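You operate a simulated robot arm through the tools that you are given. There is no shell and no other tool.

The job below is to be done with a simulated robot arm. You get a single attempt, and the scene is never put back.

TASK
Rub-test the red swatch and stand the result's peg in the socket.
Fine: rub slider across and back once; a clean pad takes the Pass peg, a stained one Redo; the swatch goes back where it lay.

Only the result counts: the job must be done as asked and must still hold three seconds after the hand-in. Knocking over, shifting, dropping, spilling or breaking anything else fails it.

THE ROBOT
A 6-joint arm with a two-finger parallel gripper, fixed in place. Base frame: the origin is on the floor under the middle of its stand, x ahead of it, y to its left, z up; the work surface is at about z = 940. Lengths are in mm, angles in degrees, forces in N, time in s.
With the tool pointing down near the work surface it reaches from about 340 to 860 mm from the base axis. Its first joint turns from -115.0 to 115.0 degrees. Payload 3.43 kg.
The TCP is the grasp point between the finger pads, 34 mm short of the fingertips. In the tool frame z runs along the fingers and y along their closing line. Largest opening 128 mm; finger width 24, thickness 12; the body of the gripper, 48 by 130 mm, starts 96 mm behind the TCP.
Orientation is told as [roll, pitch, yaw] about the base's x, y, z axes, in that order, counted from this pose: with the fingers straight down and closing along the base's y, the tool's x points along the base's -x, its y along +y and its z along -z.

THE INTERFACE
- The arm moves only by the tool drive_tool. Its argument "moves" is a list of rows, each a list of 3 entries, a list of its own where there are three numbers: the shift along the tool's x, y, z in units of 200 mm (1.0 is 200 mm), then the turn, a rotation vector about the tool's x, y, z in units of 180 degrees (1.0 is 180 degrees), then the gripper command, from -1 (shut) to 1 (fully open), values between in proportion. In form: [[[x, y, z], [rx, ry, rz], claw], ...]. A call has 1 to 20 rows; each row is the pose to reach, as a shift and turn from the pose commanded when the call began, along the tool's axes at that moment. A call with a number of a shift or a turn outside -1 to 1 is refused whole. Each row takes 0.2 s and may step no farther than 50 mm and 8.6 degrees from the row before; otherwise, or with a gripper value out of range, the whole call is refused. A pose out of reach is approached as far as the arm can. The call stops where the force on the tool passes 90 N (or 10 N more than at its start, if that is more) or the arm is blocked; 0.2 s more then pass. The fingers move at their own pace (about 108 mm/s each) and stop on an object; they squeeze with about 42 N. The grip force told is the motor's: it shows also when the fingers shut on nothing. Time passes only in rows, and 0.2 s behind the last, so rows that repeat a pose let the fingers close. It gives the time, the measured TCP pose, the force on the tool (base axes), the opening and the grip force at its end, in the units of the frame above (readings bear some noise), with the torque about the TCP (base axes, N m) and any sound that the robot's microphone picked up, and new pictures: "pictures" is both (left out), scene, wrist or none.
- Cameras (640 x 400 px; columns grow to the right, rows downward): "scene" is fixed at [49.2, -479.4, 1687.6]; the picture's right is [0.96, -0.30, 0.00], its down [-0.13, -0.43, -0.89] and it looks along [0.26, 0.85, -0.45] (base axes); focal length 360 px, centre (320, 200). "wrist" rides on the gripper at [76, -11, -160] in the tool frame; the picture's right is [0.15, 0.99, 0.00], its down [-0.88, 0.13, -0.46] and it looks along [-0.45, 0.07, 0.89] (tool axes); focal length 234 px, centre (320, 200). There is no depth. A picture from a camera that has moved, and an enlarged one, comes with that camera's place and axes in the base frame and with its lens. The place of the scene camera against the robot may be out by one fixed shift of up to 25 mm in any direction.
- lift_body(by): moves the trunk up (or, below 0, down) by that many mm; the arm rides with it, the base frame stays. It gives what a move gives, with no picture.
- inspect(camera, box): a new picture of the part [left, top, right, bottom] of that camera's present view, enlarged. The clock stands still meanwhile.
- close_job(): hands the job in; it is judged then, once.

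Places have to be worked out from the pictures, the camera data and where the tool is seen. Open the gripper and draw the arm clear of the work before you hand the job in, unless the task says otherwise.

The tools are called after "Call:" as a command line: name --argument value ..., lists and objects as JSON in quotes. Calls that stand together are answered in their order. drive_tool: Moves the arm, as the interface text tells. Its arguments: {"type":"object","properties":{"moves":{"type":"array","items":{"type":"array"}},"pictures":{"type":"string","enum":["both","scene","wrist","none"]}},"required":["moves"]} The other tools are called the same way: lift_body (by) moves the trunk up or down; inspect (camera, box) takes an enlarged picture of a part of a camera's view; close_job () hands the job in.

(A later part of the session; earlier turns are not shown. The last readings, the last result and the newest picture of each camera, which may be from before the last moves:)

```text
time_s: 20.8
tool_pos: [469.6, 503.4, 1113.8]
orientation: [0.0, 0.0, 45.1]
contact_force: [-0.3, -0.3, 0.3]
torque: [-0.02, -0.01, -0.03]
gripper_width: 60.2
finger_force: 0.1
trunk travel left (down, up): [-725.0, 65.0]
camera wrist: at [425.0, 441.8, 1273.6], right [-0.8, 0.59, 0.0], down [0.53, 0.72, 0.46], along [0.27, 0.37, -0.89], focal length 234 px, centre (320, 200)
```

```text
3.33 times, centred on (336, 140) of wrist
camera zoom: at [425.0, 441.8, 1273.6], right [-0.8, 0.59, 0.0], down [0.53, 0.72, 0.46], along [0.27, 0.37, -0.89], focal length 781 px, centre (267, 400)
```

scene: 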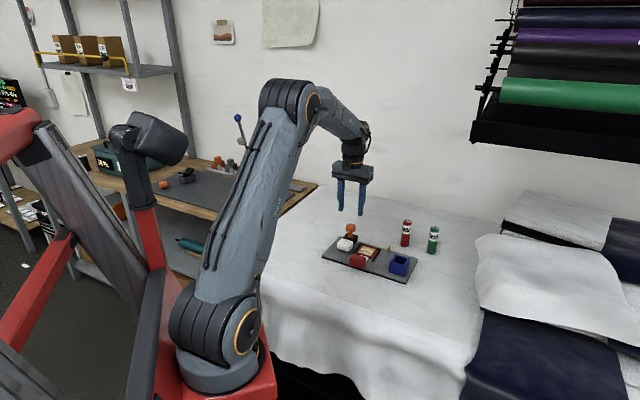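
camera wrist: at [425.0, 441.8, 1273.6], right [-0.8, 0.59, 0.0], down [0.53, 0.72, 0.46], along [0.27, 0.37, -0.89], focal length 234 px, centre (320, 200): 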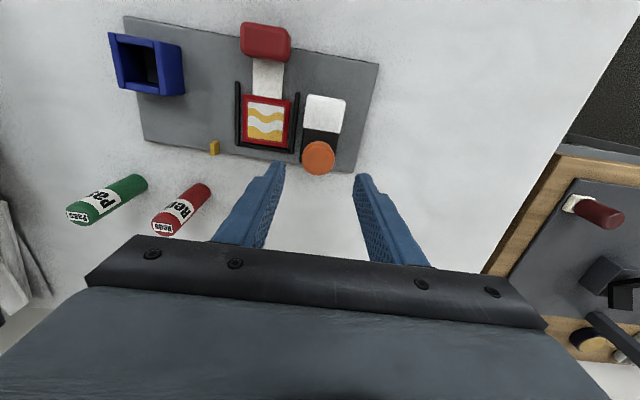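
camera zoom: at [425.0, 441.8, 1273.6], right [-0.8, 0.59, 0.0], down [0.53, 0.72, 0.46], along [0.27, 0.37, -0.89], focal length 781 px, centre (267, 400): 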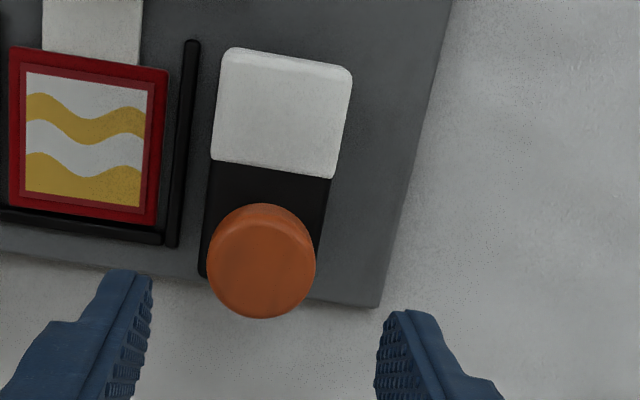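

The knob sits right under the TCP. I lower 90 mm so the fingertips stay just above the slider body and straddle the disc.

Call:
drive_tool --moves '[[[0, 0, 0.15], [0, 0, 0], -0.06], [[0, 0, 0.28], [0, 0, 0], -0.06], [[0, 0, 0.38], [0, 0, 0], -0.06], [[0, 0, 0.448], [0, 0, 0], -0.06], [[0, 0, 0.448], [0, 0, 0], -0.06]]' --pictures "both"

Call:
inspect --camera "wrist" --box '[240, 80, 432, 200]'

Call:
inspect --camera "scene" --box '[320, 215, 416, 275]'

```text
time_s: 22.0
tool_pos: [470.3, 501.4, 1025.5]
orientation: [0.0, 0.1, 45.0]
contact_force: [-0.4, 0.3, -0.5]
torque: [0.01, 0.02, -0.04]
gripper_width: 59.9
finger_force: 0.0
trunk travel left (down, up): [-725.0, 65.0]
camera wrist: at [425.6, 440.1, 1184.7], right [-0.8, 0.6, 0.0], down [0.53, 0.72, 0.46], along [0.27, 0.37, -0.89], focal length 234 px, centre (320, 200)
```

scene: 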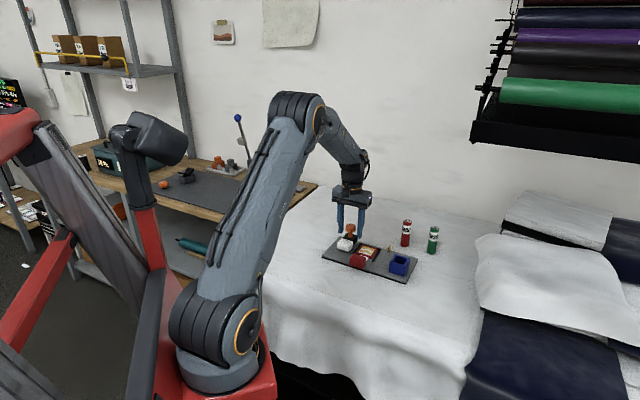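
wrist: 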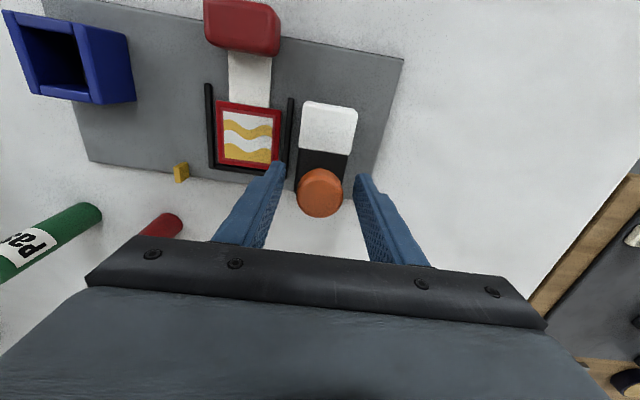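

```text
3.33 times, centred on (336, 140) of wrist
camera zoom: at [425.6, 440.1, 1184.7], right [-0.8, 0.6, 0.0], down [0.53, 0.72, 0.46], along [0.27, 0.37, -0.89], focal length 781 px, centre (267, 400)
```

zoom: 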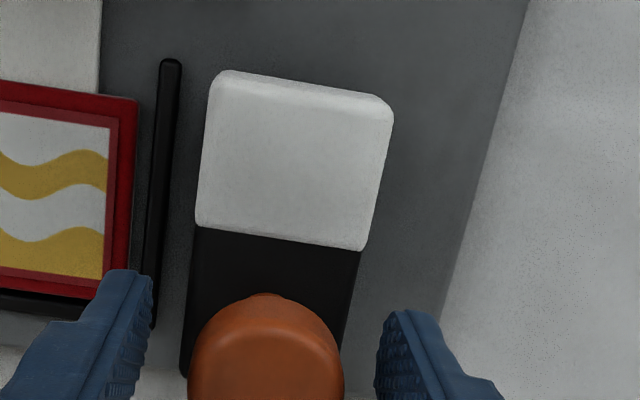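

```text
6.67 times, centred on (368, 245) of scene
camera zoom: at [49.2, -479.4, 1687.6], right [0.96, -0.3, 0.0], down [-0.13, -0.43, -0.89], along [0.26, 0.85, -0.45], focal length 2399 px, centre (0, -100)
```

zoom: 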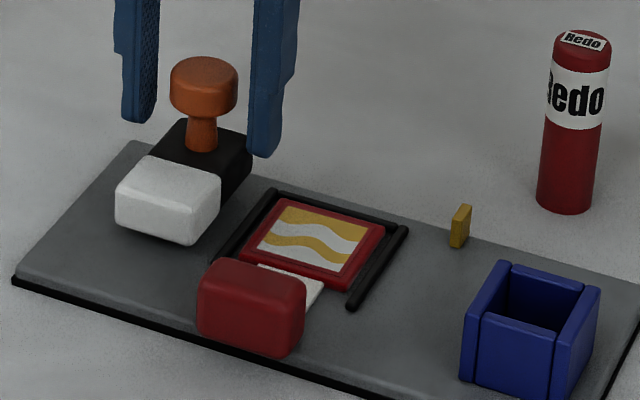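

The fingers are on either side of the disc, well centred and clear of the body. I close on the knob.

Call:
drive_tool --moves '[[[0, 0, 0], [0, 0, 0], -0.3], [[0, 0, 0], [0, 0, 0], -0.6], [[0, 0, 0], [0, 0, 0], -1], [[0, 0, 0], [0, 0, 0], -1]]' --pictures "wrist"

Call:
inspect --camera "wrist" --box '[200, 80, 392, 200]'

```text
time_s: 23.0
tool_pos: [470.2, 502.1, 1025.4]
orientation: [0.0, 0.0, 45.1]
contact_force: [0.0, 0.3, 0.3]
torque: [0.08, -0.05, 0.05]
gripper_width: 34.9
finger_force: 41.7
trunk travel left (down, up): [-725.0, 65.0]
camera wrist: at [425.6, 440.1, 1184.9], right [-0.8, 0.6, 0.0], down [0.53, 0.72, 0.46], along [0.27, 0.37, -0.89], focal length 234 px, centre (320, 200)
```

wrist: 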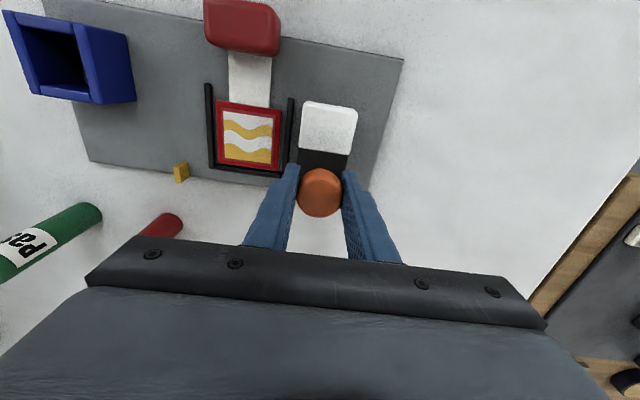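

```text
3.33 times, centred on (296, 140) of wrist
camera zoom: at [425.6, 440.1, 1184.9], right [-0.8, 0.6, 0.0], down [0.53, 0.72, 0.46], along [0.27, 0.37, -0.89], focal length 781 px, centre (400, 400)
```

zoom: 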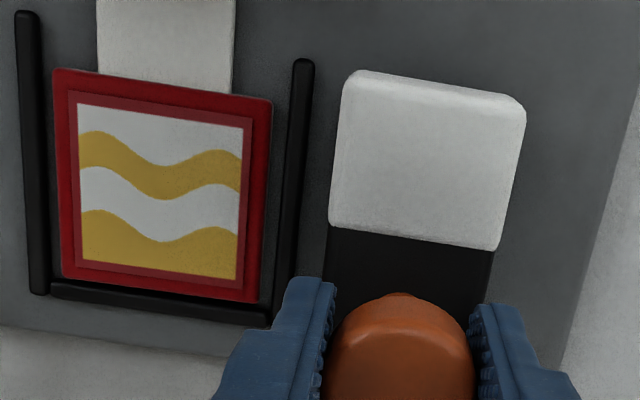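

The knob is gripped at 34.9 mm wide with 42 N. I try the first 30 mm of travel toward the socket, slowly, to feel the resistance.

Call:
drive_tool --moves '[[[0, -0.02, 0], [0, 0, 0], -1], [[0, -0.05, 0], [0, 0, 0], -1], [[0, -0.08, 0], [0, 0, 0], -1], [[0, -0.115, 0], [0, 0, 0], -1], [[0, -0.15, 0], [0, 0, 0], -1]]' --pictures "both"

Call:
inspect --camera "scene" --box '[320, 215, 416, 275]'

```text
time_s: 24.2
tool_pos: [491.9, 480.8, 1025.4]
orientation: [0.0, 0.2, 44.9]
contact_force: [-7.9, -6.9, 0.8]
torque: [-0.43, 0.55, 0.07]
gripper_width: 35.1
finger_force: 42.0
trunk travel left (down, up): [-725.0, 65.0]
camera wrist: at [446.7, 419.5, 1185.0], right [-0.8, 0.6, 0.0], down [0.53, 0.72, 0.45], along [0.27, 0.36, -0.89], focal length 234 px, centre (320, 200)
```

scene: 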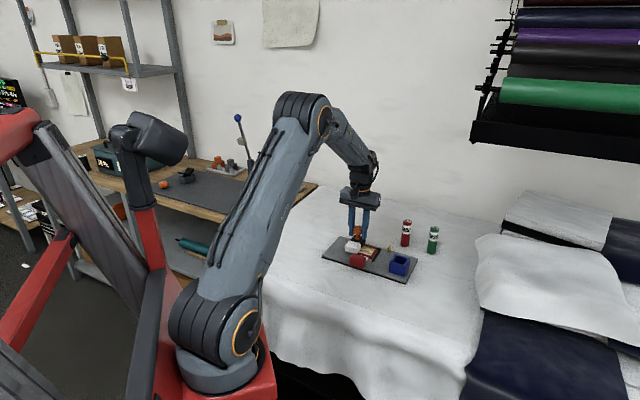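
wrist: 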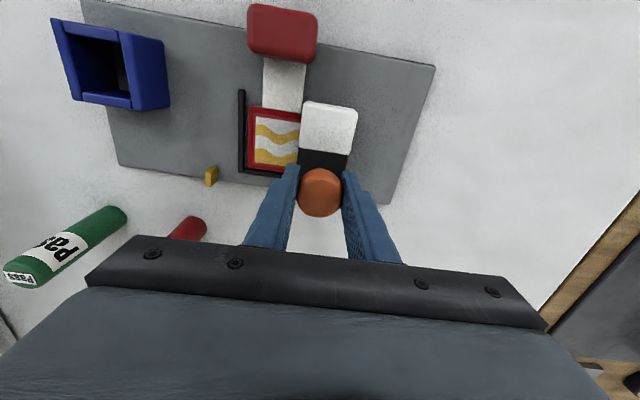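

```text
6.67 times, centred on (368, 245) of scene
camera zoom: at [49.2, -479.4, 1687.6], right [0.96, -0.3, 0.0], down [-0.13, -0.43, -0.89], along [0.26, 0.85, -0.45], focal length 2399 px, centre (0, -100)
```

zoom: 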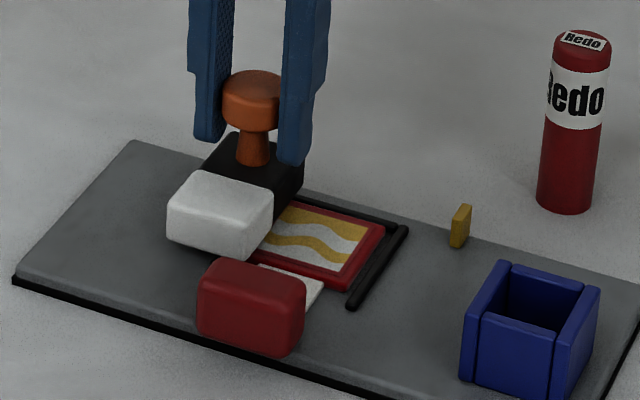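

The slider moves with the hand and there is a small 10 N side load. I add a 1 mm sideways correction and carry on another 60 mm.

Call:
drive_tool --moves '[[[0.003, -0.04, 0], [0, 0, 0], -1], [[0.005, -0.09, 0], [0, 0, 0], -1], [[0.005, -0.14, 0], [0, 0, 0], -1], [[0.005, -0.19, 0], [0, 0, 0], -1], [[0.005, -0.24, 0], [0, 0, 0], -1], [[0.005, -0.3, 0], [0, 0, 0], -1]]' --pictures "both"

Call:
inspect --camera "scene" --box '[320, 215, 416, 275]'

```text
time_s: 25.6
tool_pos: [534.5, 439.4, 1024.9]
orientation: [0.0, 0.1, 45.0]
contact_force: [-3.4, -2.8, 0.5]
torque: [0.56, -0.5, 0.03]
gripper_width: 35.2
finger_force: 42.1
trunk travel left (down, up): [-725.0, 65.0]
camera wrist: at [488.2, 378.4, 1185.2], right [-0.8, 0.6, 0.0], down [0.53, 0.72, 0.45], along [0.27, 0.37, -0.89], focal length 234 px, centre (320, 200)
```

scene: 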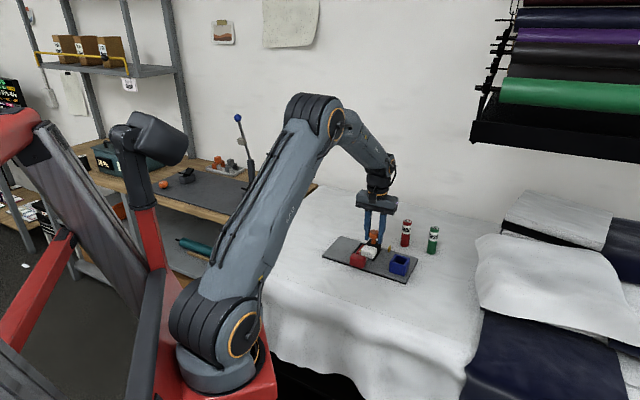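
wrist: 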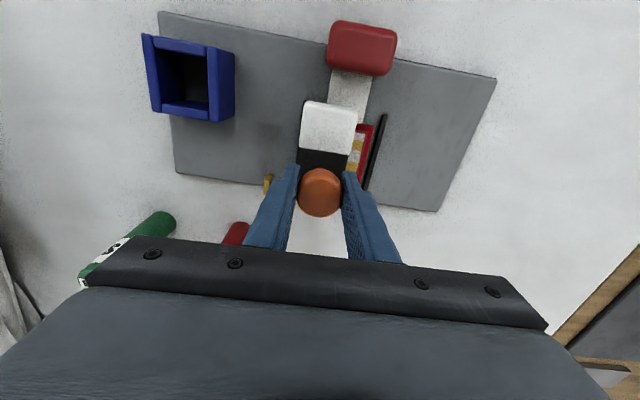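

```text
6.67 times, centred on (368, 245) of scene
camera zoom: at [49.2, -479.4, 1687.6], right [0.96, -0.3, 0.0], down [-0.13, -0.43, -0.89], along [0.26, 0.85, -0.45], focal length 2399 px, centre (0, -100)
```

zoom: 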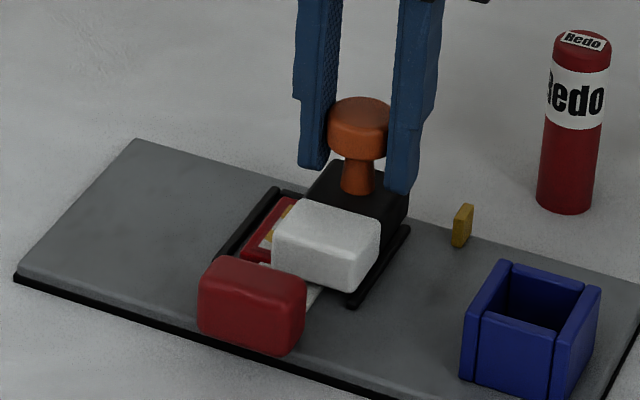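

The slider centre is at p ≈ 67 and the load is still light. I drive the last ~53 mm so the slider reaches the yellow tab with its pad fully past the swatch.

Call:
drive_tool --moves '[[[0.001, -0.05, 0], [0, 0, 0], -1], [[0.002, -0.1, 0], [0, 0, 0], -1], [[0.002, -0.15, 0], [0, 0, 0], -1], [[0.002, -0.2, 0], [0, 0, 0], -1], [[0.002, -0.24, 0], [0, 0, 0], -1], [[0.002, -0.265, 0], [0, 0, 0], -1], [[0.002, -0.265, 0], [0, 0, 0], -1]]' --pictures "both"

Call:
inspect --camera "scene" --box '[320, 215, 416, 275]'

Call:
inspect --camera "wrist" --box '[190, 20, 430, 220]'

```text
time_s: 27.2
tool_pos: [571.8, 401.6, 1025.6]
orientation: [0.0, 0.0, 44.9]
contact_force: [-5.2, -4.7, 0.1]
torque: [-0.71, 0.74, 0.01]
gripper_width: 35.1
finger_force: 42.4
trunk travel left (down, up): [-725.0, 65.0]
camera wrist: at [525.8, 340.2, 1185.3], right [-0.8, 0.6, 0.0], down [0.53, 0.72, 0.45], along [0.27, 0.37, -0.89], focal length 234 px, centre (320, 200)
```

scene: 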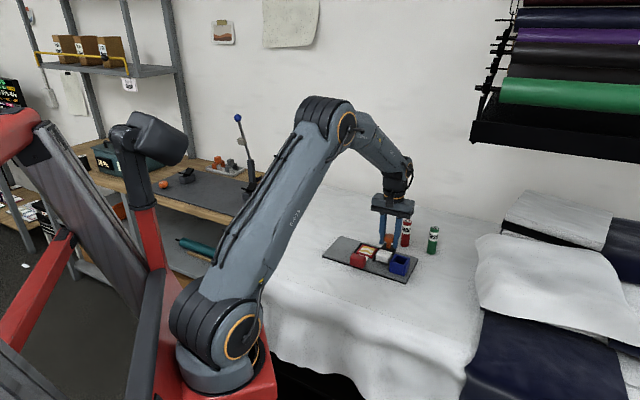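
wrist: 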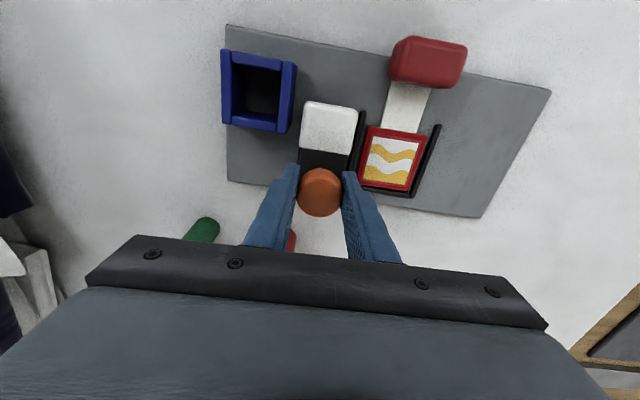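

```text
6.67 times, centred on (368, 245) of scene
camera zoom: at [49.2, -479.4, 1687.6], right [0.96, -0.3, 0.0], down [-0.13, -0.43, -0.89], along [0.26, 0.85, -0.45], focal length 2399 px, centre (0, -100)
```

zoom: 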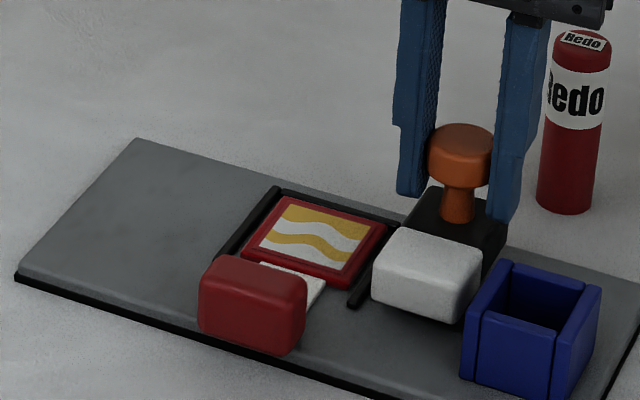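

```text
2.00 times, centred on (310, 120) of wrist
camera zoom: at [525.8, 340.2, 1185.3], right [-0.8, 0.6, 0.0], down [0.53, 0.72, 0.45], along [0.27, 0.37, -0.89], focal length 468 px, centre (340, 360)
```

zoom: 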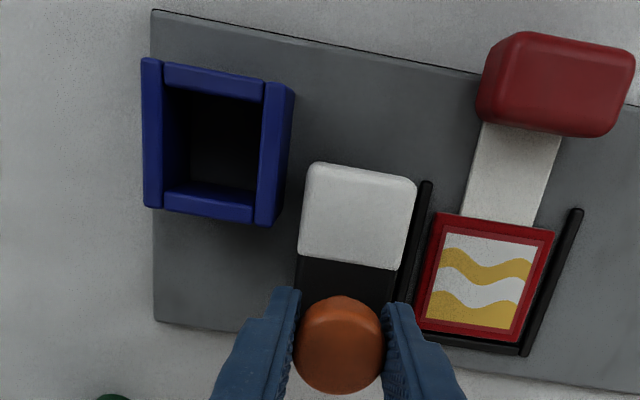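

The slider is at p ≈ 120, level with the tab, and has fully crossed the swatch with no end-stop force. I nudge it 4 mm further to see whether there is a stop, leaving a few mm to the socket.

Call:
drive_tool --moves '[[[0, -0.01, 0], [0, 0, 0], -1], [[0, -0.02, 0], [0, 0, 0], -1], [[0, -0.02, 0], [0, 0, 0], -1]]' --pictures "both"

Call:
inspect --camera "scene" --box '[360, 230, 424, 270]'

```text
time_s: 28.0
tool_pos: [574.2, 399.0, 1026.6]
orientation: [0.0, 0.0, 45.0]
contact_force: [-8.3, -7.7, -0.3]
torque: [-0.33, 0.33, 0.08]
gripper_width: 34.7
finger_force: 41.8
trunk travel left (down, up): [-725.0, 65.0]
camera wrist: at [529.1, 337.8, 1185.4], right [-0.8, 0.6, 0.0], down [0.53, 0.72, 0.46], along [0.27, 0.37, -0.89], focal length 234 px, centre (320, 200)
```

scene: 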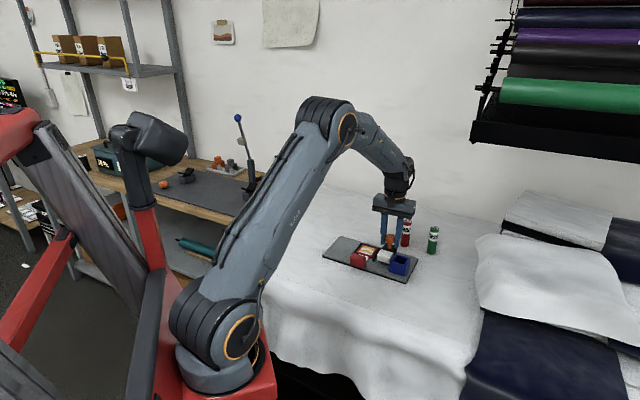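
wrist: 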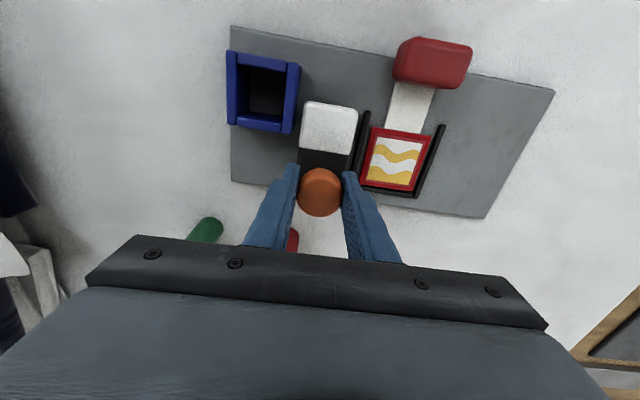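

```text
10.00 times, centred on (392, 250) of scene
camera zoom: at [49.2, -479.4, 1687.6], right [0.96, -0.3, 0.0], down [-0.13, -0.43, -0.89], along [0.26, 0.85, -0.45], focal length 3599 px, centre (-400, -300)
```

zoom: 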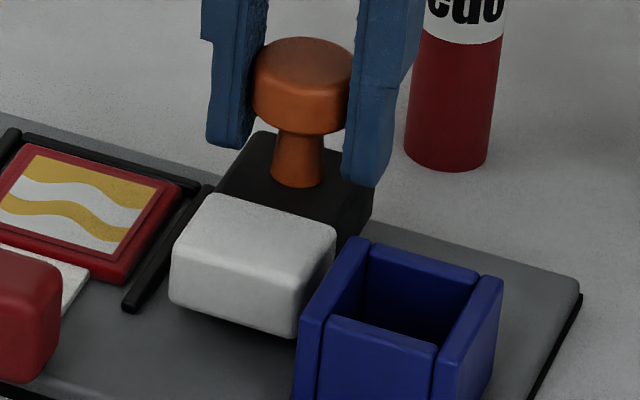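

There is no hard stop, and the slider is now at p ≈ 124, past the tab. I draw it straight back along the same line to its starting place.

Call:
drive_tool --moves '[[[0.003, 0.03, 0], [0, 0, 0], -1], [[0.004, 0.09, 0], [0, 0, 0], -1], [[0.004, 0.15, 0], [0, 0, 0], -1], [[0.004, 0.21, 0], [0, 0, 0], -1], [[0.003, 0.27, 0], [0, 0, 0], -1], [[0.003, 0.33, 0], [0, 0, 0], -1], [[0.002, 0.39, 0], [0, 0, 0], -1], [[0.001, 0.45, 0], [0, 0, 0], -1], [[0, 0.51, 0], [0, 0, 0], -1], [[-0.001, 0.57, 0], [0, 0, 0], -1], [[-0.002, 0.63, 0], [0, 0, 0], -1], [[-0.003, 0.68, 0], [0, 0, 0], -1], [[-0.003, 0.71, 0], [0, 0, 0], -1], [[-0.003, 0.71, 0], [0, 0, 0], -1]]' --pictures "both"

Call:
inspect --camera "scene" --box '[320, 215, 416, 275]'

Call:
inspect --camera "wrist" --box '[200, 80, 392, 200]'

```text
time_s: 31.0
tool_pos: [475.8, 502.1, 1025.4]
orientation: [0.0, -0.2, 45.1]
contact_force: [11.5, 9.6, 23.2]
torque: [0.1, -0.13, 0.02]
gripper_width: 34.8
finger_force: 42.0
trunk travel left (down, up): [-725.0, 65.0]
camera wrist: at [429.2, 439.5, 1185.0], right [-0.8, 0.6, 0.0], down [0.53, 0.71, 0.46], along [0.27, 0.37, -0.89], focal length 234 px, centre (320, 200)
```

scene: 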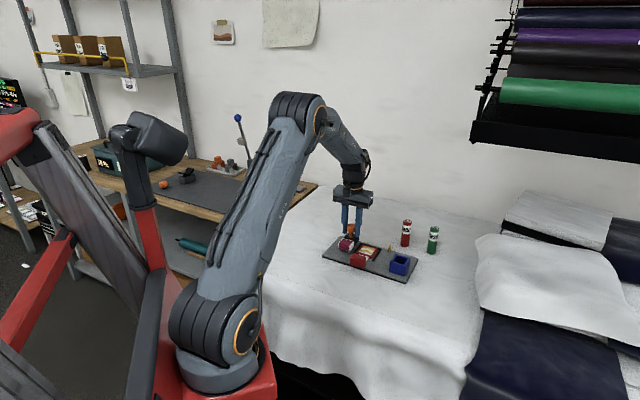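
wrist: 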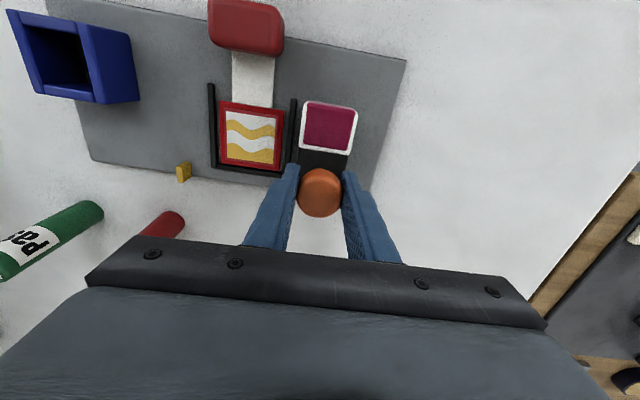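

```text
6.67 times, centred on (368, 245) of scene
camera zoom: at [49.2, -479.4, 1687.6], right [0.96, -0.3, 0.0], down [-0.13, -0.43, -0.89], along [0.26, 0.85, -0.45], focal length 2399 px, centre (0, -100)
```

zoom: 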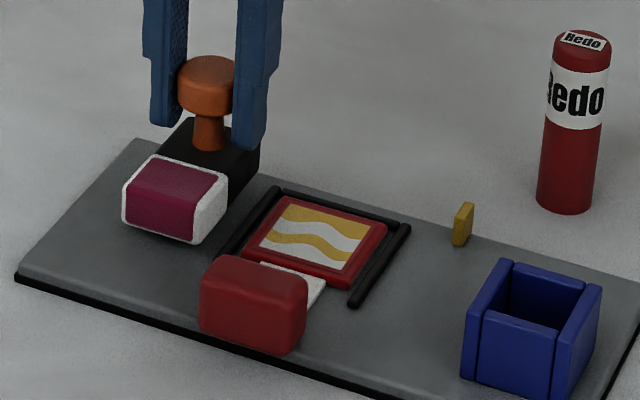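

```text
3.33 times, centred on (296, 140) of wrist
camera zoom: at [429.2, 439.5, 1185.0], right [-0.8, 0.6, 0.0], down [0.53, 0.71, 0.46], along [0.27, 0.37, -0.89], focal length 781 px, centre (400, 400)
```

zoom: 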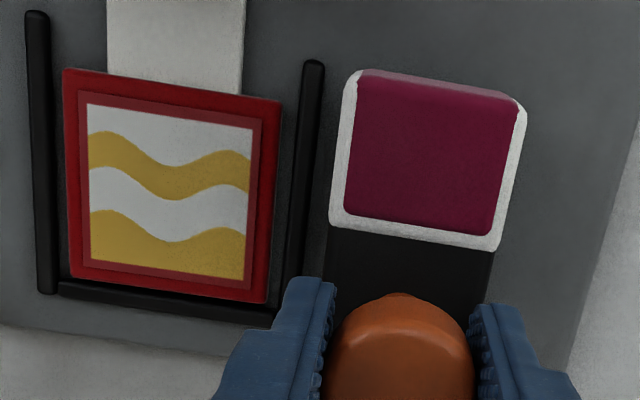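

The pad now shows a large magenta stain, so the result is **Redo**. The slider is about 3 mm short of its starting place, so I ease it back the rest of the way and relieve the side and vertical load.

Call:
drive_tool --moves '[[[-0.002, 0.005, -0.002], [0, 0, 0], -1], [[-0.004, 0.01, -0.004], [0, 0, 0], -1], [[-0.005, 0.016, -0.005], [0, 0, 0], -1], [[-0.005, 0.016, -0.005], [0, 0, 0], -1]]' --pictures "both"

Call:
inspect --camera "scene" --box '[320, 215, 416, 275]'

```text
time_s: 32.0
tool_pos: [473.2, 502.9, 1026.7]
orientation: [0.0, 0.1, 45.0]
contact_force: [16.1, 9.2, 5.2]
torque: [0.59, -0.71, 0.03]
gripper_width: 34.8
finger_force: 42.0
trunk travel left (down, up): [-725.0, 65.0]
camera wrist: at [427.5, 441.6, 1185.0], right [-0.8, 0.6, 0.0], down [0.53, 0.72, 0.45], along [0.27, 0.37, -0.89], focal length 234 px, centre (320, 200)
```

scene: 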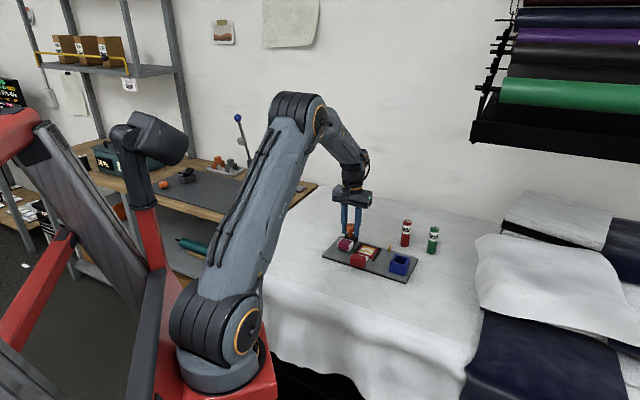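
wrist: 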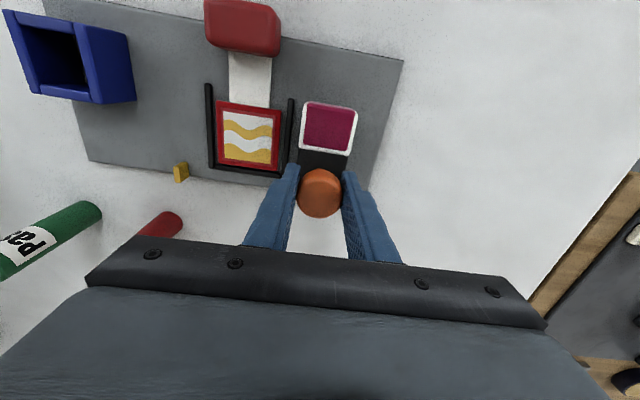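

```text
6.67 times, centred on (368, 245) of scene
camera zoom: at [49.2, -479.4, 1687.6], right [0.96, -0.3, 0.0], down [-0.13, -0.43, -0.89], along [0.26, 0.85, -0.45], focal length 2399 px, centre (0, -100)
```

zoom: 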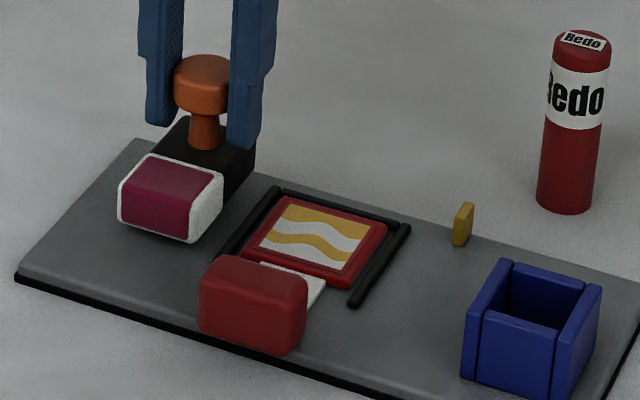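

The plate looks very slightly different in the scene picture. I repeat an earlier zoom box to check whether anything has shifted.

Call:
inspect --camera "scene" --box '[378, 215, 458, 285]'

Call:
inspect --camera "scene" --box '[330, 218, 394, 258]'

```text
5.71 times, centred on (418, 250) of scene
camera zoom: at [49.2, -479.4, 1687.6], right [0.96, -0.3, 0.0], down [-0.13, -0.43, -0.89], along [0.26, 0.85, -0.45], focal length 2056 px, centre (-240, -86)
```

zoom: 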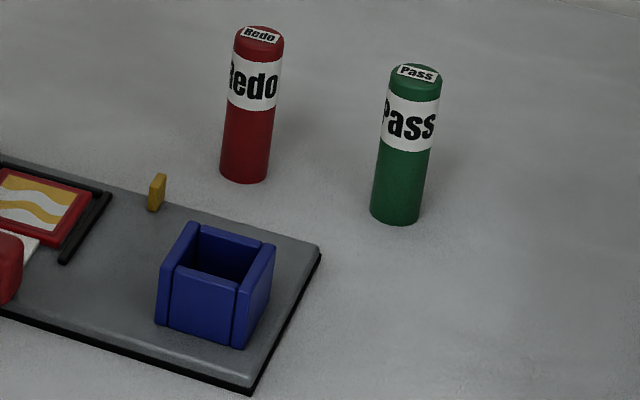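

```text
10.00 times, centred on (362, 238) of scene
camera zoom: at [49.2, -479.4, 1687.6], right [0.96, -0.3, 0.0], down [-0.13, -0.43, -0.89], along [0.26, 0.85, -0.45], focal length 3599 px, centre (-100, -180)
```

zoom: 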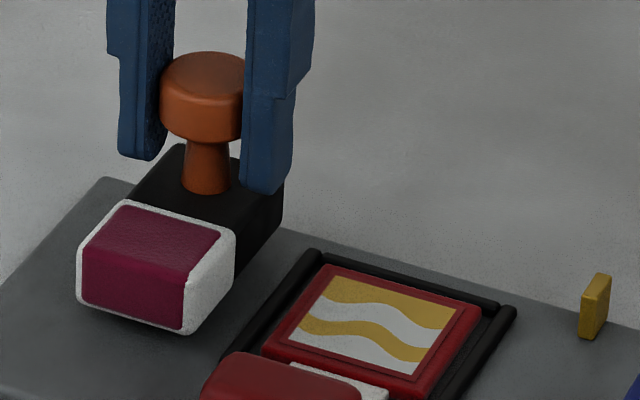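

The pegs match their earlier positions, but the plate with everything on it seems to have crept a couple of mm. I repeat one more of my first zoom boxes to get the shift and any rotation.

Call:
inspect --camera "scene" --box '[320, 215, 440, 290]'

Call:
inspect --camera "wrist" --box '[60, 0, 420, 220]'

```text
5.33 times, centred on (380, 252) of scene
camera zoom: at [49.2, -479.4, 1687.6], right [0.96, -0.3, 0.0], down [-0.13, -0.43, -0.89], along [0.26, 0.85, -0.45], focal length 1919 px, centre (0, -80)
```

zoom: 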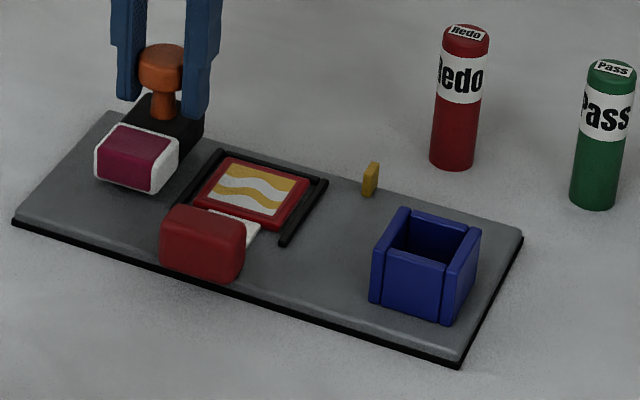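

```text
1.78 times, centred on (240, 110) of wrist
camera zoom: at [427.5, 441.6, 1185.0], right [-0.8, 0.6, 0.0], down [0.53, 0.72, 0.45], along [0.27, 0.37, -0.89], focal length 416 px, centre (462, 360)
```

zoom: 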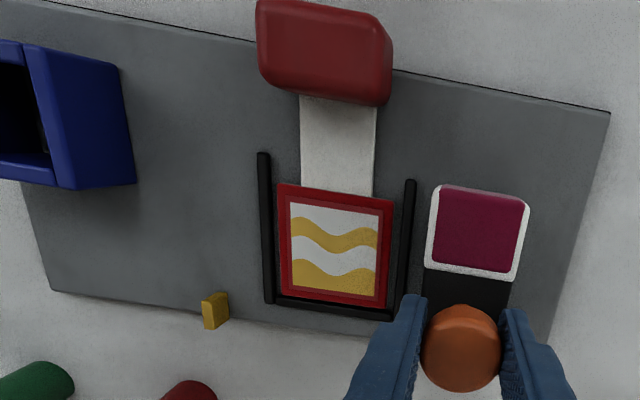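

The plate and its fixtures have crept about 3 mm sideways with no rotation, and the pegs have not moved. I let go of the knob, rise clear and re-measure before deciding what to do about it.

Call:
drive_tool --moves '[[[0, 0, 0], [0, 0, 0], -0.4], [[0, 0, 0], [0, 0, 0], -0.2], [[0, 0, 0], [0, 0, 0], -0.06], [[0, 0, -0.03], [0, 0, 0], -0.06], [[0, 0, -0.15], [0, 0, 0], -0.06], [[0, 0, -0.3], [0, 0, 0], -0.06], [[0, 0, -0.45], [0, 0, 0], -0.06], [[0, 0, -0.45], [0, 0, 0], -0.06]]' --pictures "both"

Call:
inspect --camera "scene" --box '[320, 215, 440, 290]'

Call:
inspect --camera "scene" --box '[330, 218, 394, 258]'

Call:
inspect --camera "wrist" --box '[100, 0, 420, 200]'

```text
time_s: 33.8
tool_pos: [473.1, 501.4, 1117.6]
orientation: [0.0, -0.1, 45.0]
contact_force: [-0.5, 0.4, -0.5]
torque: [0.0, 0.0, 0.0]
gripper_width: 60.0
finger_force: 0.1
trunk travel left (down, up): [-725.0, 65.0]
camera wrist: at [427.3, 440.0, 1276.9], right [-0.8, 0.6, 0.0], down [0.53, 0.72, 0.46], along [0.27, 0.37, -0.89], focal length 234 px, centre (320, 200)
```

scene: 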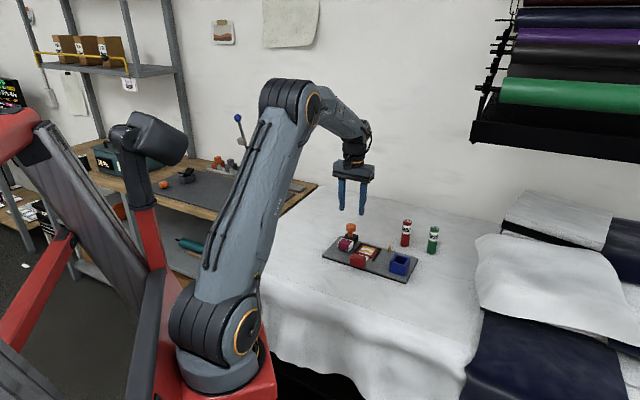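
wrist: 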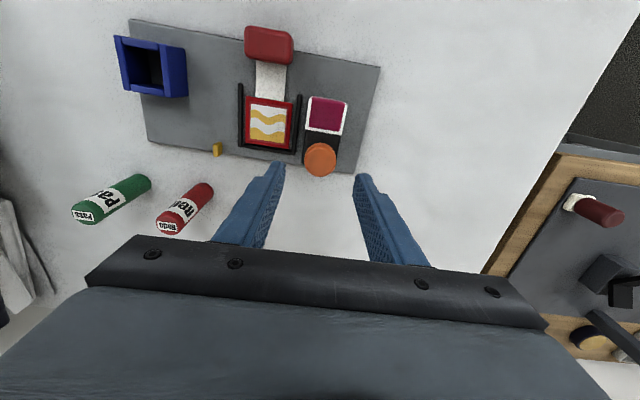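

```text
5.33 times, centred on (380, 252) of scene
camera zoom: at [49.2, -479.4, 1687.6], right [0.96, -0.3, 0.0], down [-0.13, -0.43, -0.89], along [0.26, 0.85, -0.45], focal length 1919 px, centre (0, -80)
```

zoom: 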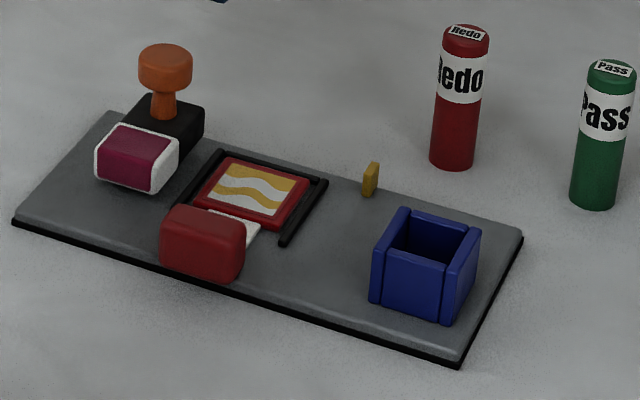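

```text
10.00 times, centred on (362, 238) of scene
camera zoom: at [49.2, -479.4, 1687.6], right [0.96, -0.3, 0.0], down [-0.13, -0.43, -0.89], along [0.26, 0.85, -0.45], focal length 3599 px, centre (-100, -180)
```

zoom: 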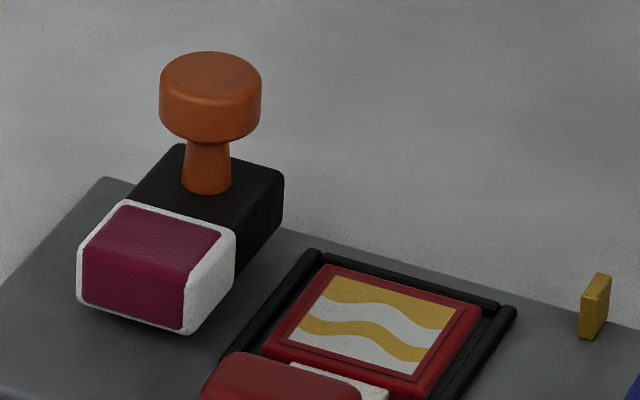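

```text
2.00 times, centred on (260, 100) of wrist
camera zoom: at [427.3, 440.0, 1276.9], right [-0.8, 0.6, 0.0], down [0.53, 0.72, 0.46], along [0.27, 0.37, -0.89], focal length 468 px, centre (440, 400)
```

zoom: 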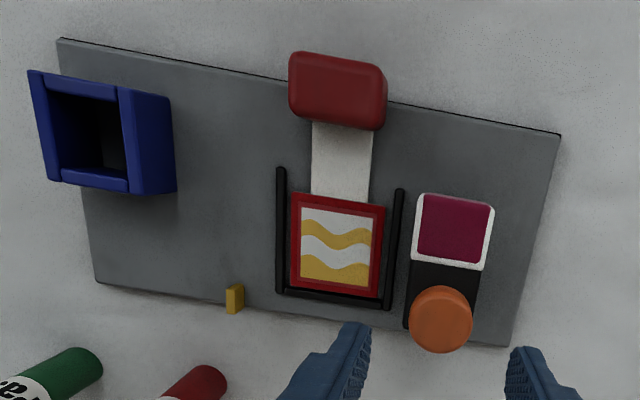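

After release the slider is back at its original place on the plate, and the plate has stayed about 3 mm off in the +q direction. I deal with the swatch first: I go back over its handle at yaw -45° with the fingers set for the same grasp.

Call:
drive_tool --moves '[[[0.04, -0.029, 0], [0, 0, 0.042], -0.22], [[0.08, -0.058, 0], [0, 0, 0.084], -0.22], [[0.12, -0.087, 0], [0, 0, 0.126], -0.22], [[0.16, -0.116, 0], [0, 0, 0.168], -0.22], [[0.2, -0.145, 0], [0, 0, 0.21], -0.22], [[0.24, -0.174, 0], [0, 0, 0.252], -0.22], [[0.28, -0.203, 0], [0, 0, 0.294], -0.22], [[0.32, -0.232, 0], [0, 0, 0.336], -0.22], [[0.37, -0.261, 0], [0, 0, 0.378], -0.22], [[0.42, -0.295, 0], [0, 0, 0.42], -0.22], [[0.46, -0.325, 0], [0, 0, 0.462], -0.22], [[0.496, -0.3525, 0], [0, 0, 0.5], -0.22], [[0.496, -0.3525, 0], [0, 0, 0.5], -0.22], [[0.496, -0.3525, 0], [0, 0, 0.5], -0.22]]' --pictures "wrist"

Call:
inspect --camera "wrist" --box '[284, 90, 428, 190]'

```text
time_s: 36.8
tool_pos: [450.6, 380.9, 1117.0]
orientation: [0.0, 0.1, -44.9]
contact_force: [0.7, -0.8, -1.2]
torque: [-0.01, 0.0, -0.01]
gripper_width: 49.9
finger_force: 0.0
trunk travel left (down, up): [-725.0, 65.0]
camera wrist: at [390.3, 426.8, 1275.6], right [0.6, 0.8, 0.0], down [0.71, -0.53, 0.46], along [0.37, -0.27, -0.89], focal length 234 px, centre (320, 200)
```

wrist: 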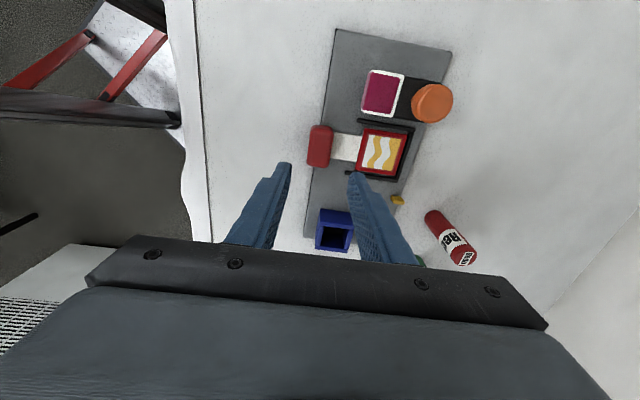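

```text
4.00 times, centred on (356, 140) of wrist
camera zoom: at [390.3, 426.8, 1275.6], right [0.6, 0.8, 0.0], down [0.71, -0.53, 0.46], along [0.37, -0.27, -0.89], focal length 937 px, centre (176, 440)
```

zoom: 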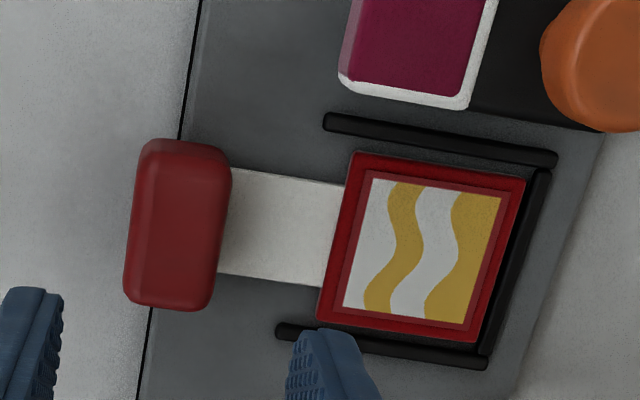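

The camera puts the TCP within 1 mm of the handle centre. I shift 1 mm along tool y and lower to the height at which I released it.

Call:
drive_tool --moves '[[[0, 0.005, 0.15], [0, 0, 0], -0.22], [[0, 0.005, 0.3], [0, 0, 0], -0.22], [[0, 0.005, 0.43], [0, 0, 0], -0.22], [[0, 0.005, 0.53], [0, 0, 0], -0.22], [[0, 0.005, 0.585], [0, 0, 0], -0.22], [[0, 0.005, 0.612], [0, 0, 0], -0.22], [[0, 0.005, 0.612], [0, 0, 0], -0.22]]' --pictures "wrist"

Call:
inspect --camera "wrist" --box '[260, 130, 388, 210]'

```text
time_s: 38.4
tool_pos: [453.6, 383.9, 994.3]
orientation: [0.1, 0.1, -44.9]
contact_force: [0.2, 0.2, 0.3]
torque: [0.03, 0.01, 0.0]
gripper_width: 49.8
finger_force: 0.1
trunk travel left (down, up): [-725.0, 65.0]
camera wrist: at [392.0, 429.1, 1154.2], right [0.6, 0.8, 0.0], down [0.72, -0.53, 0.46], along [0.37, -0.27, -0.89], focal length 234 px, centre (320, 200)
```

wrist: 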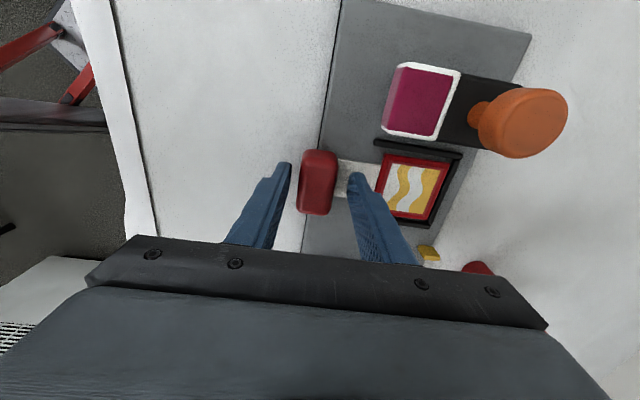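

```text
5.00 times, centred on (324, 170) of wrist
camera zoom: at [392.0, 429.1, 1154.2], right [0.6, 0.8, 0.0], down [0.72, -0.53, 0.46], along [0.37, -0.27, -0.89], focal length 1171 px, centre (300, 350)
```

zoom: 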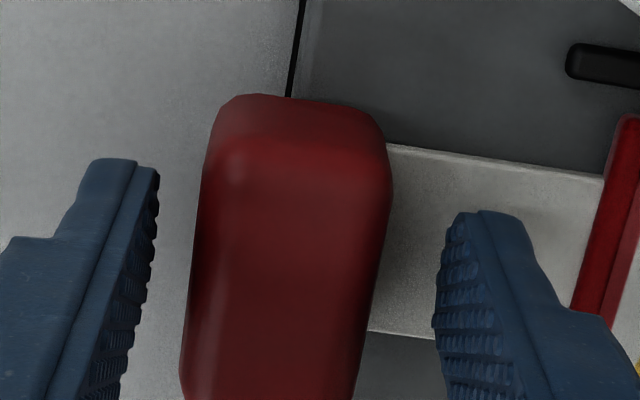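

The TCP drifted about 2.5 mm toward the frame on the way down. I correct that first and check the gaps again before closing.

Call:
drive_tool --moves '[[[0, -0.006, 0], [0, 0, 0], -0.22], [[0, -0.0125, 0], [0, 0, 0], -0.22], [[0, -0.0125, 0], [0, 0, 0], -0.22], [[0, -0.0125, 0], [0, 0, 0], -0.22]]' --pictures "wrist"

Call:
inspect --camera "wrist" --box '[260, 130, 388, 210]'

```text
time_s: 39.4
tool_pos: [451.2, 382.3, 993.8]
orientation: [0.0, 0.0, -45.1]
contact_force: [0.6, 0.0, -0.5]
torque: [0.0, 0.0, -0.02]
gripper_width: 49.8
finger_force: 0.0
trunk travel left (down, up): [-725.0, 65.0]
camera wrist: at [390.0, 426.9, 1154.0], right [0.6, 0.8, 0.0], down [0.72, -0.53, 0.46], along [0.37, -0.27, -0.89], focal length 234 px, centre (320, 200)
```

wrist: 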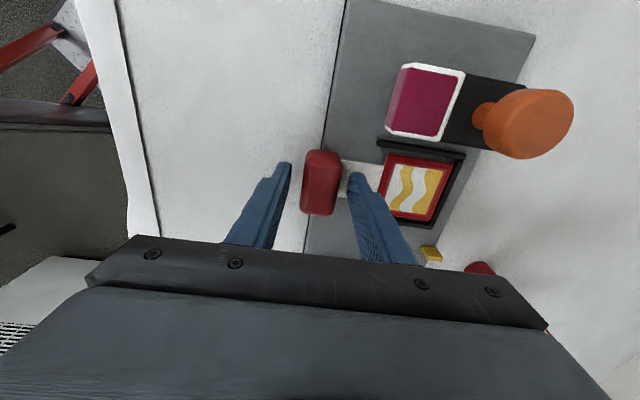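

```text
5.00 times, centred on (324, 170) of wrist
camera zoom: at [390.0, 426.9, 1154.0], right [0.6, 0.8, 0.0], down [0.72, -0.53, 0.46], along [0.37, -0.27, -0.89], focal length 1171 px, centre (300, 350)
```

zoom: 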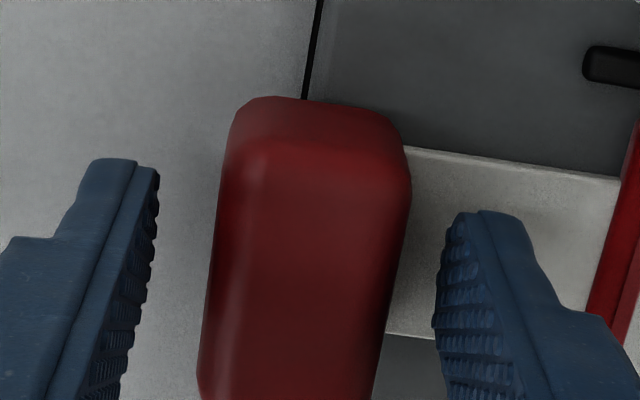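

The handle is now centred to within about 0.6 mm, so I grip it.

Call:
drive_tool --moves '[[[0, 0.002, 0], [0, 0, 0], -0.4], [[0, 0.002, 0], [0, 0, 0], -0.55], [[0, 0.002, 0], [0, 0, 0], -1], [[0, 0.002, 0], [0, 0, 0], -1], [[0, 0.002, 0], [0, 0, 0], -1]]' --pictures "wrist"

Call:
inspect --camera "wrist" --box '[364, 140, 460, 225]'

Call:
inspect --camera "scene" --box '[320, 215, 440, 290]'

```text
time_s: 40.6
tool_pos: [451.9, 382.4, 994.3]
orientation: [-0.1, -0.1, -45.0]
contact_force: [-0.4, 0.1, 0.2]
torque: [-0.02, -0.01, -0.03]
gripper_width: 28.6
finger_force: 42.3
trunk travel left (down, up): [-725.0, 65.0]
camera wrist: at [390.3, 427.0, 1154.0], right [0.6, 0.8, 0.0], down [0.72, -0.53, 0.46], along [0.37, -0.27, -0.89], focal length 234 px, centre (320, 200)
```

wrist: 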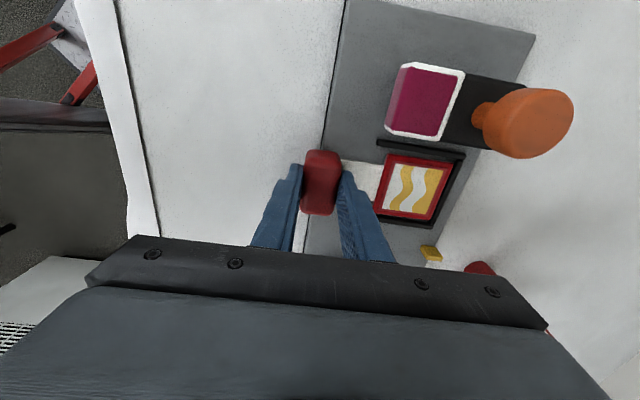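

```text
4.71 times, centred on (412, 182) of wrist
camera zoom: at [390.3, 427.0, 1154.0], right [0.6, 0.8, 0.0], down [0.72, -0.53, 0.46], along [0.37, -0.27, -0.89], focal length 1102 px, centre (-113, 282)
```

zoom: 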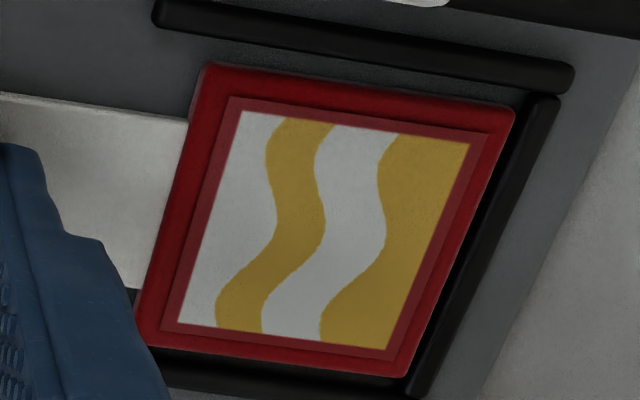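

```text
5.33 times, centred on (380, 252) of scene
camera zoom: at [49.2, -479.4, 1687.6], right [0.96, -0.3, 0.0], down [-0.13, -0.43, -0.89], along [0.26, 0.85, -0.45], focal length 1919 px, centre (0, -80)
```

zoom: 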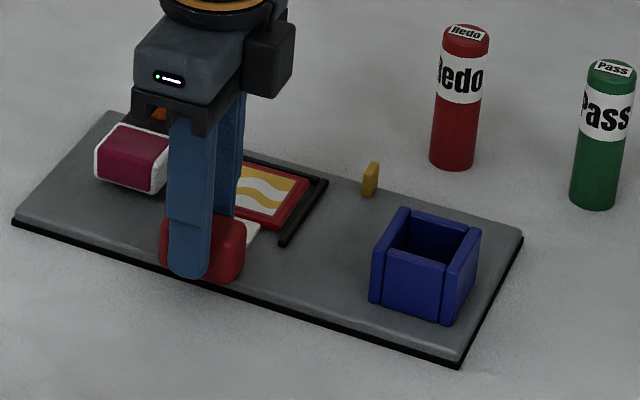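

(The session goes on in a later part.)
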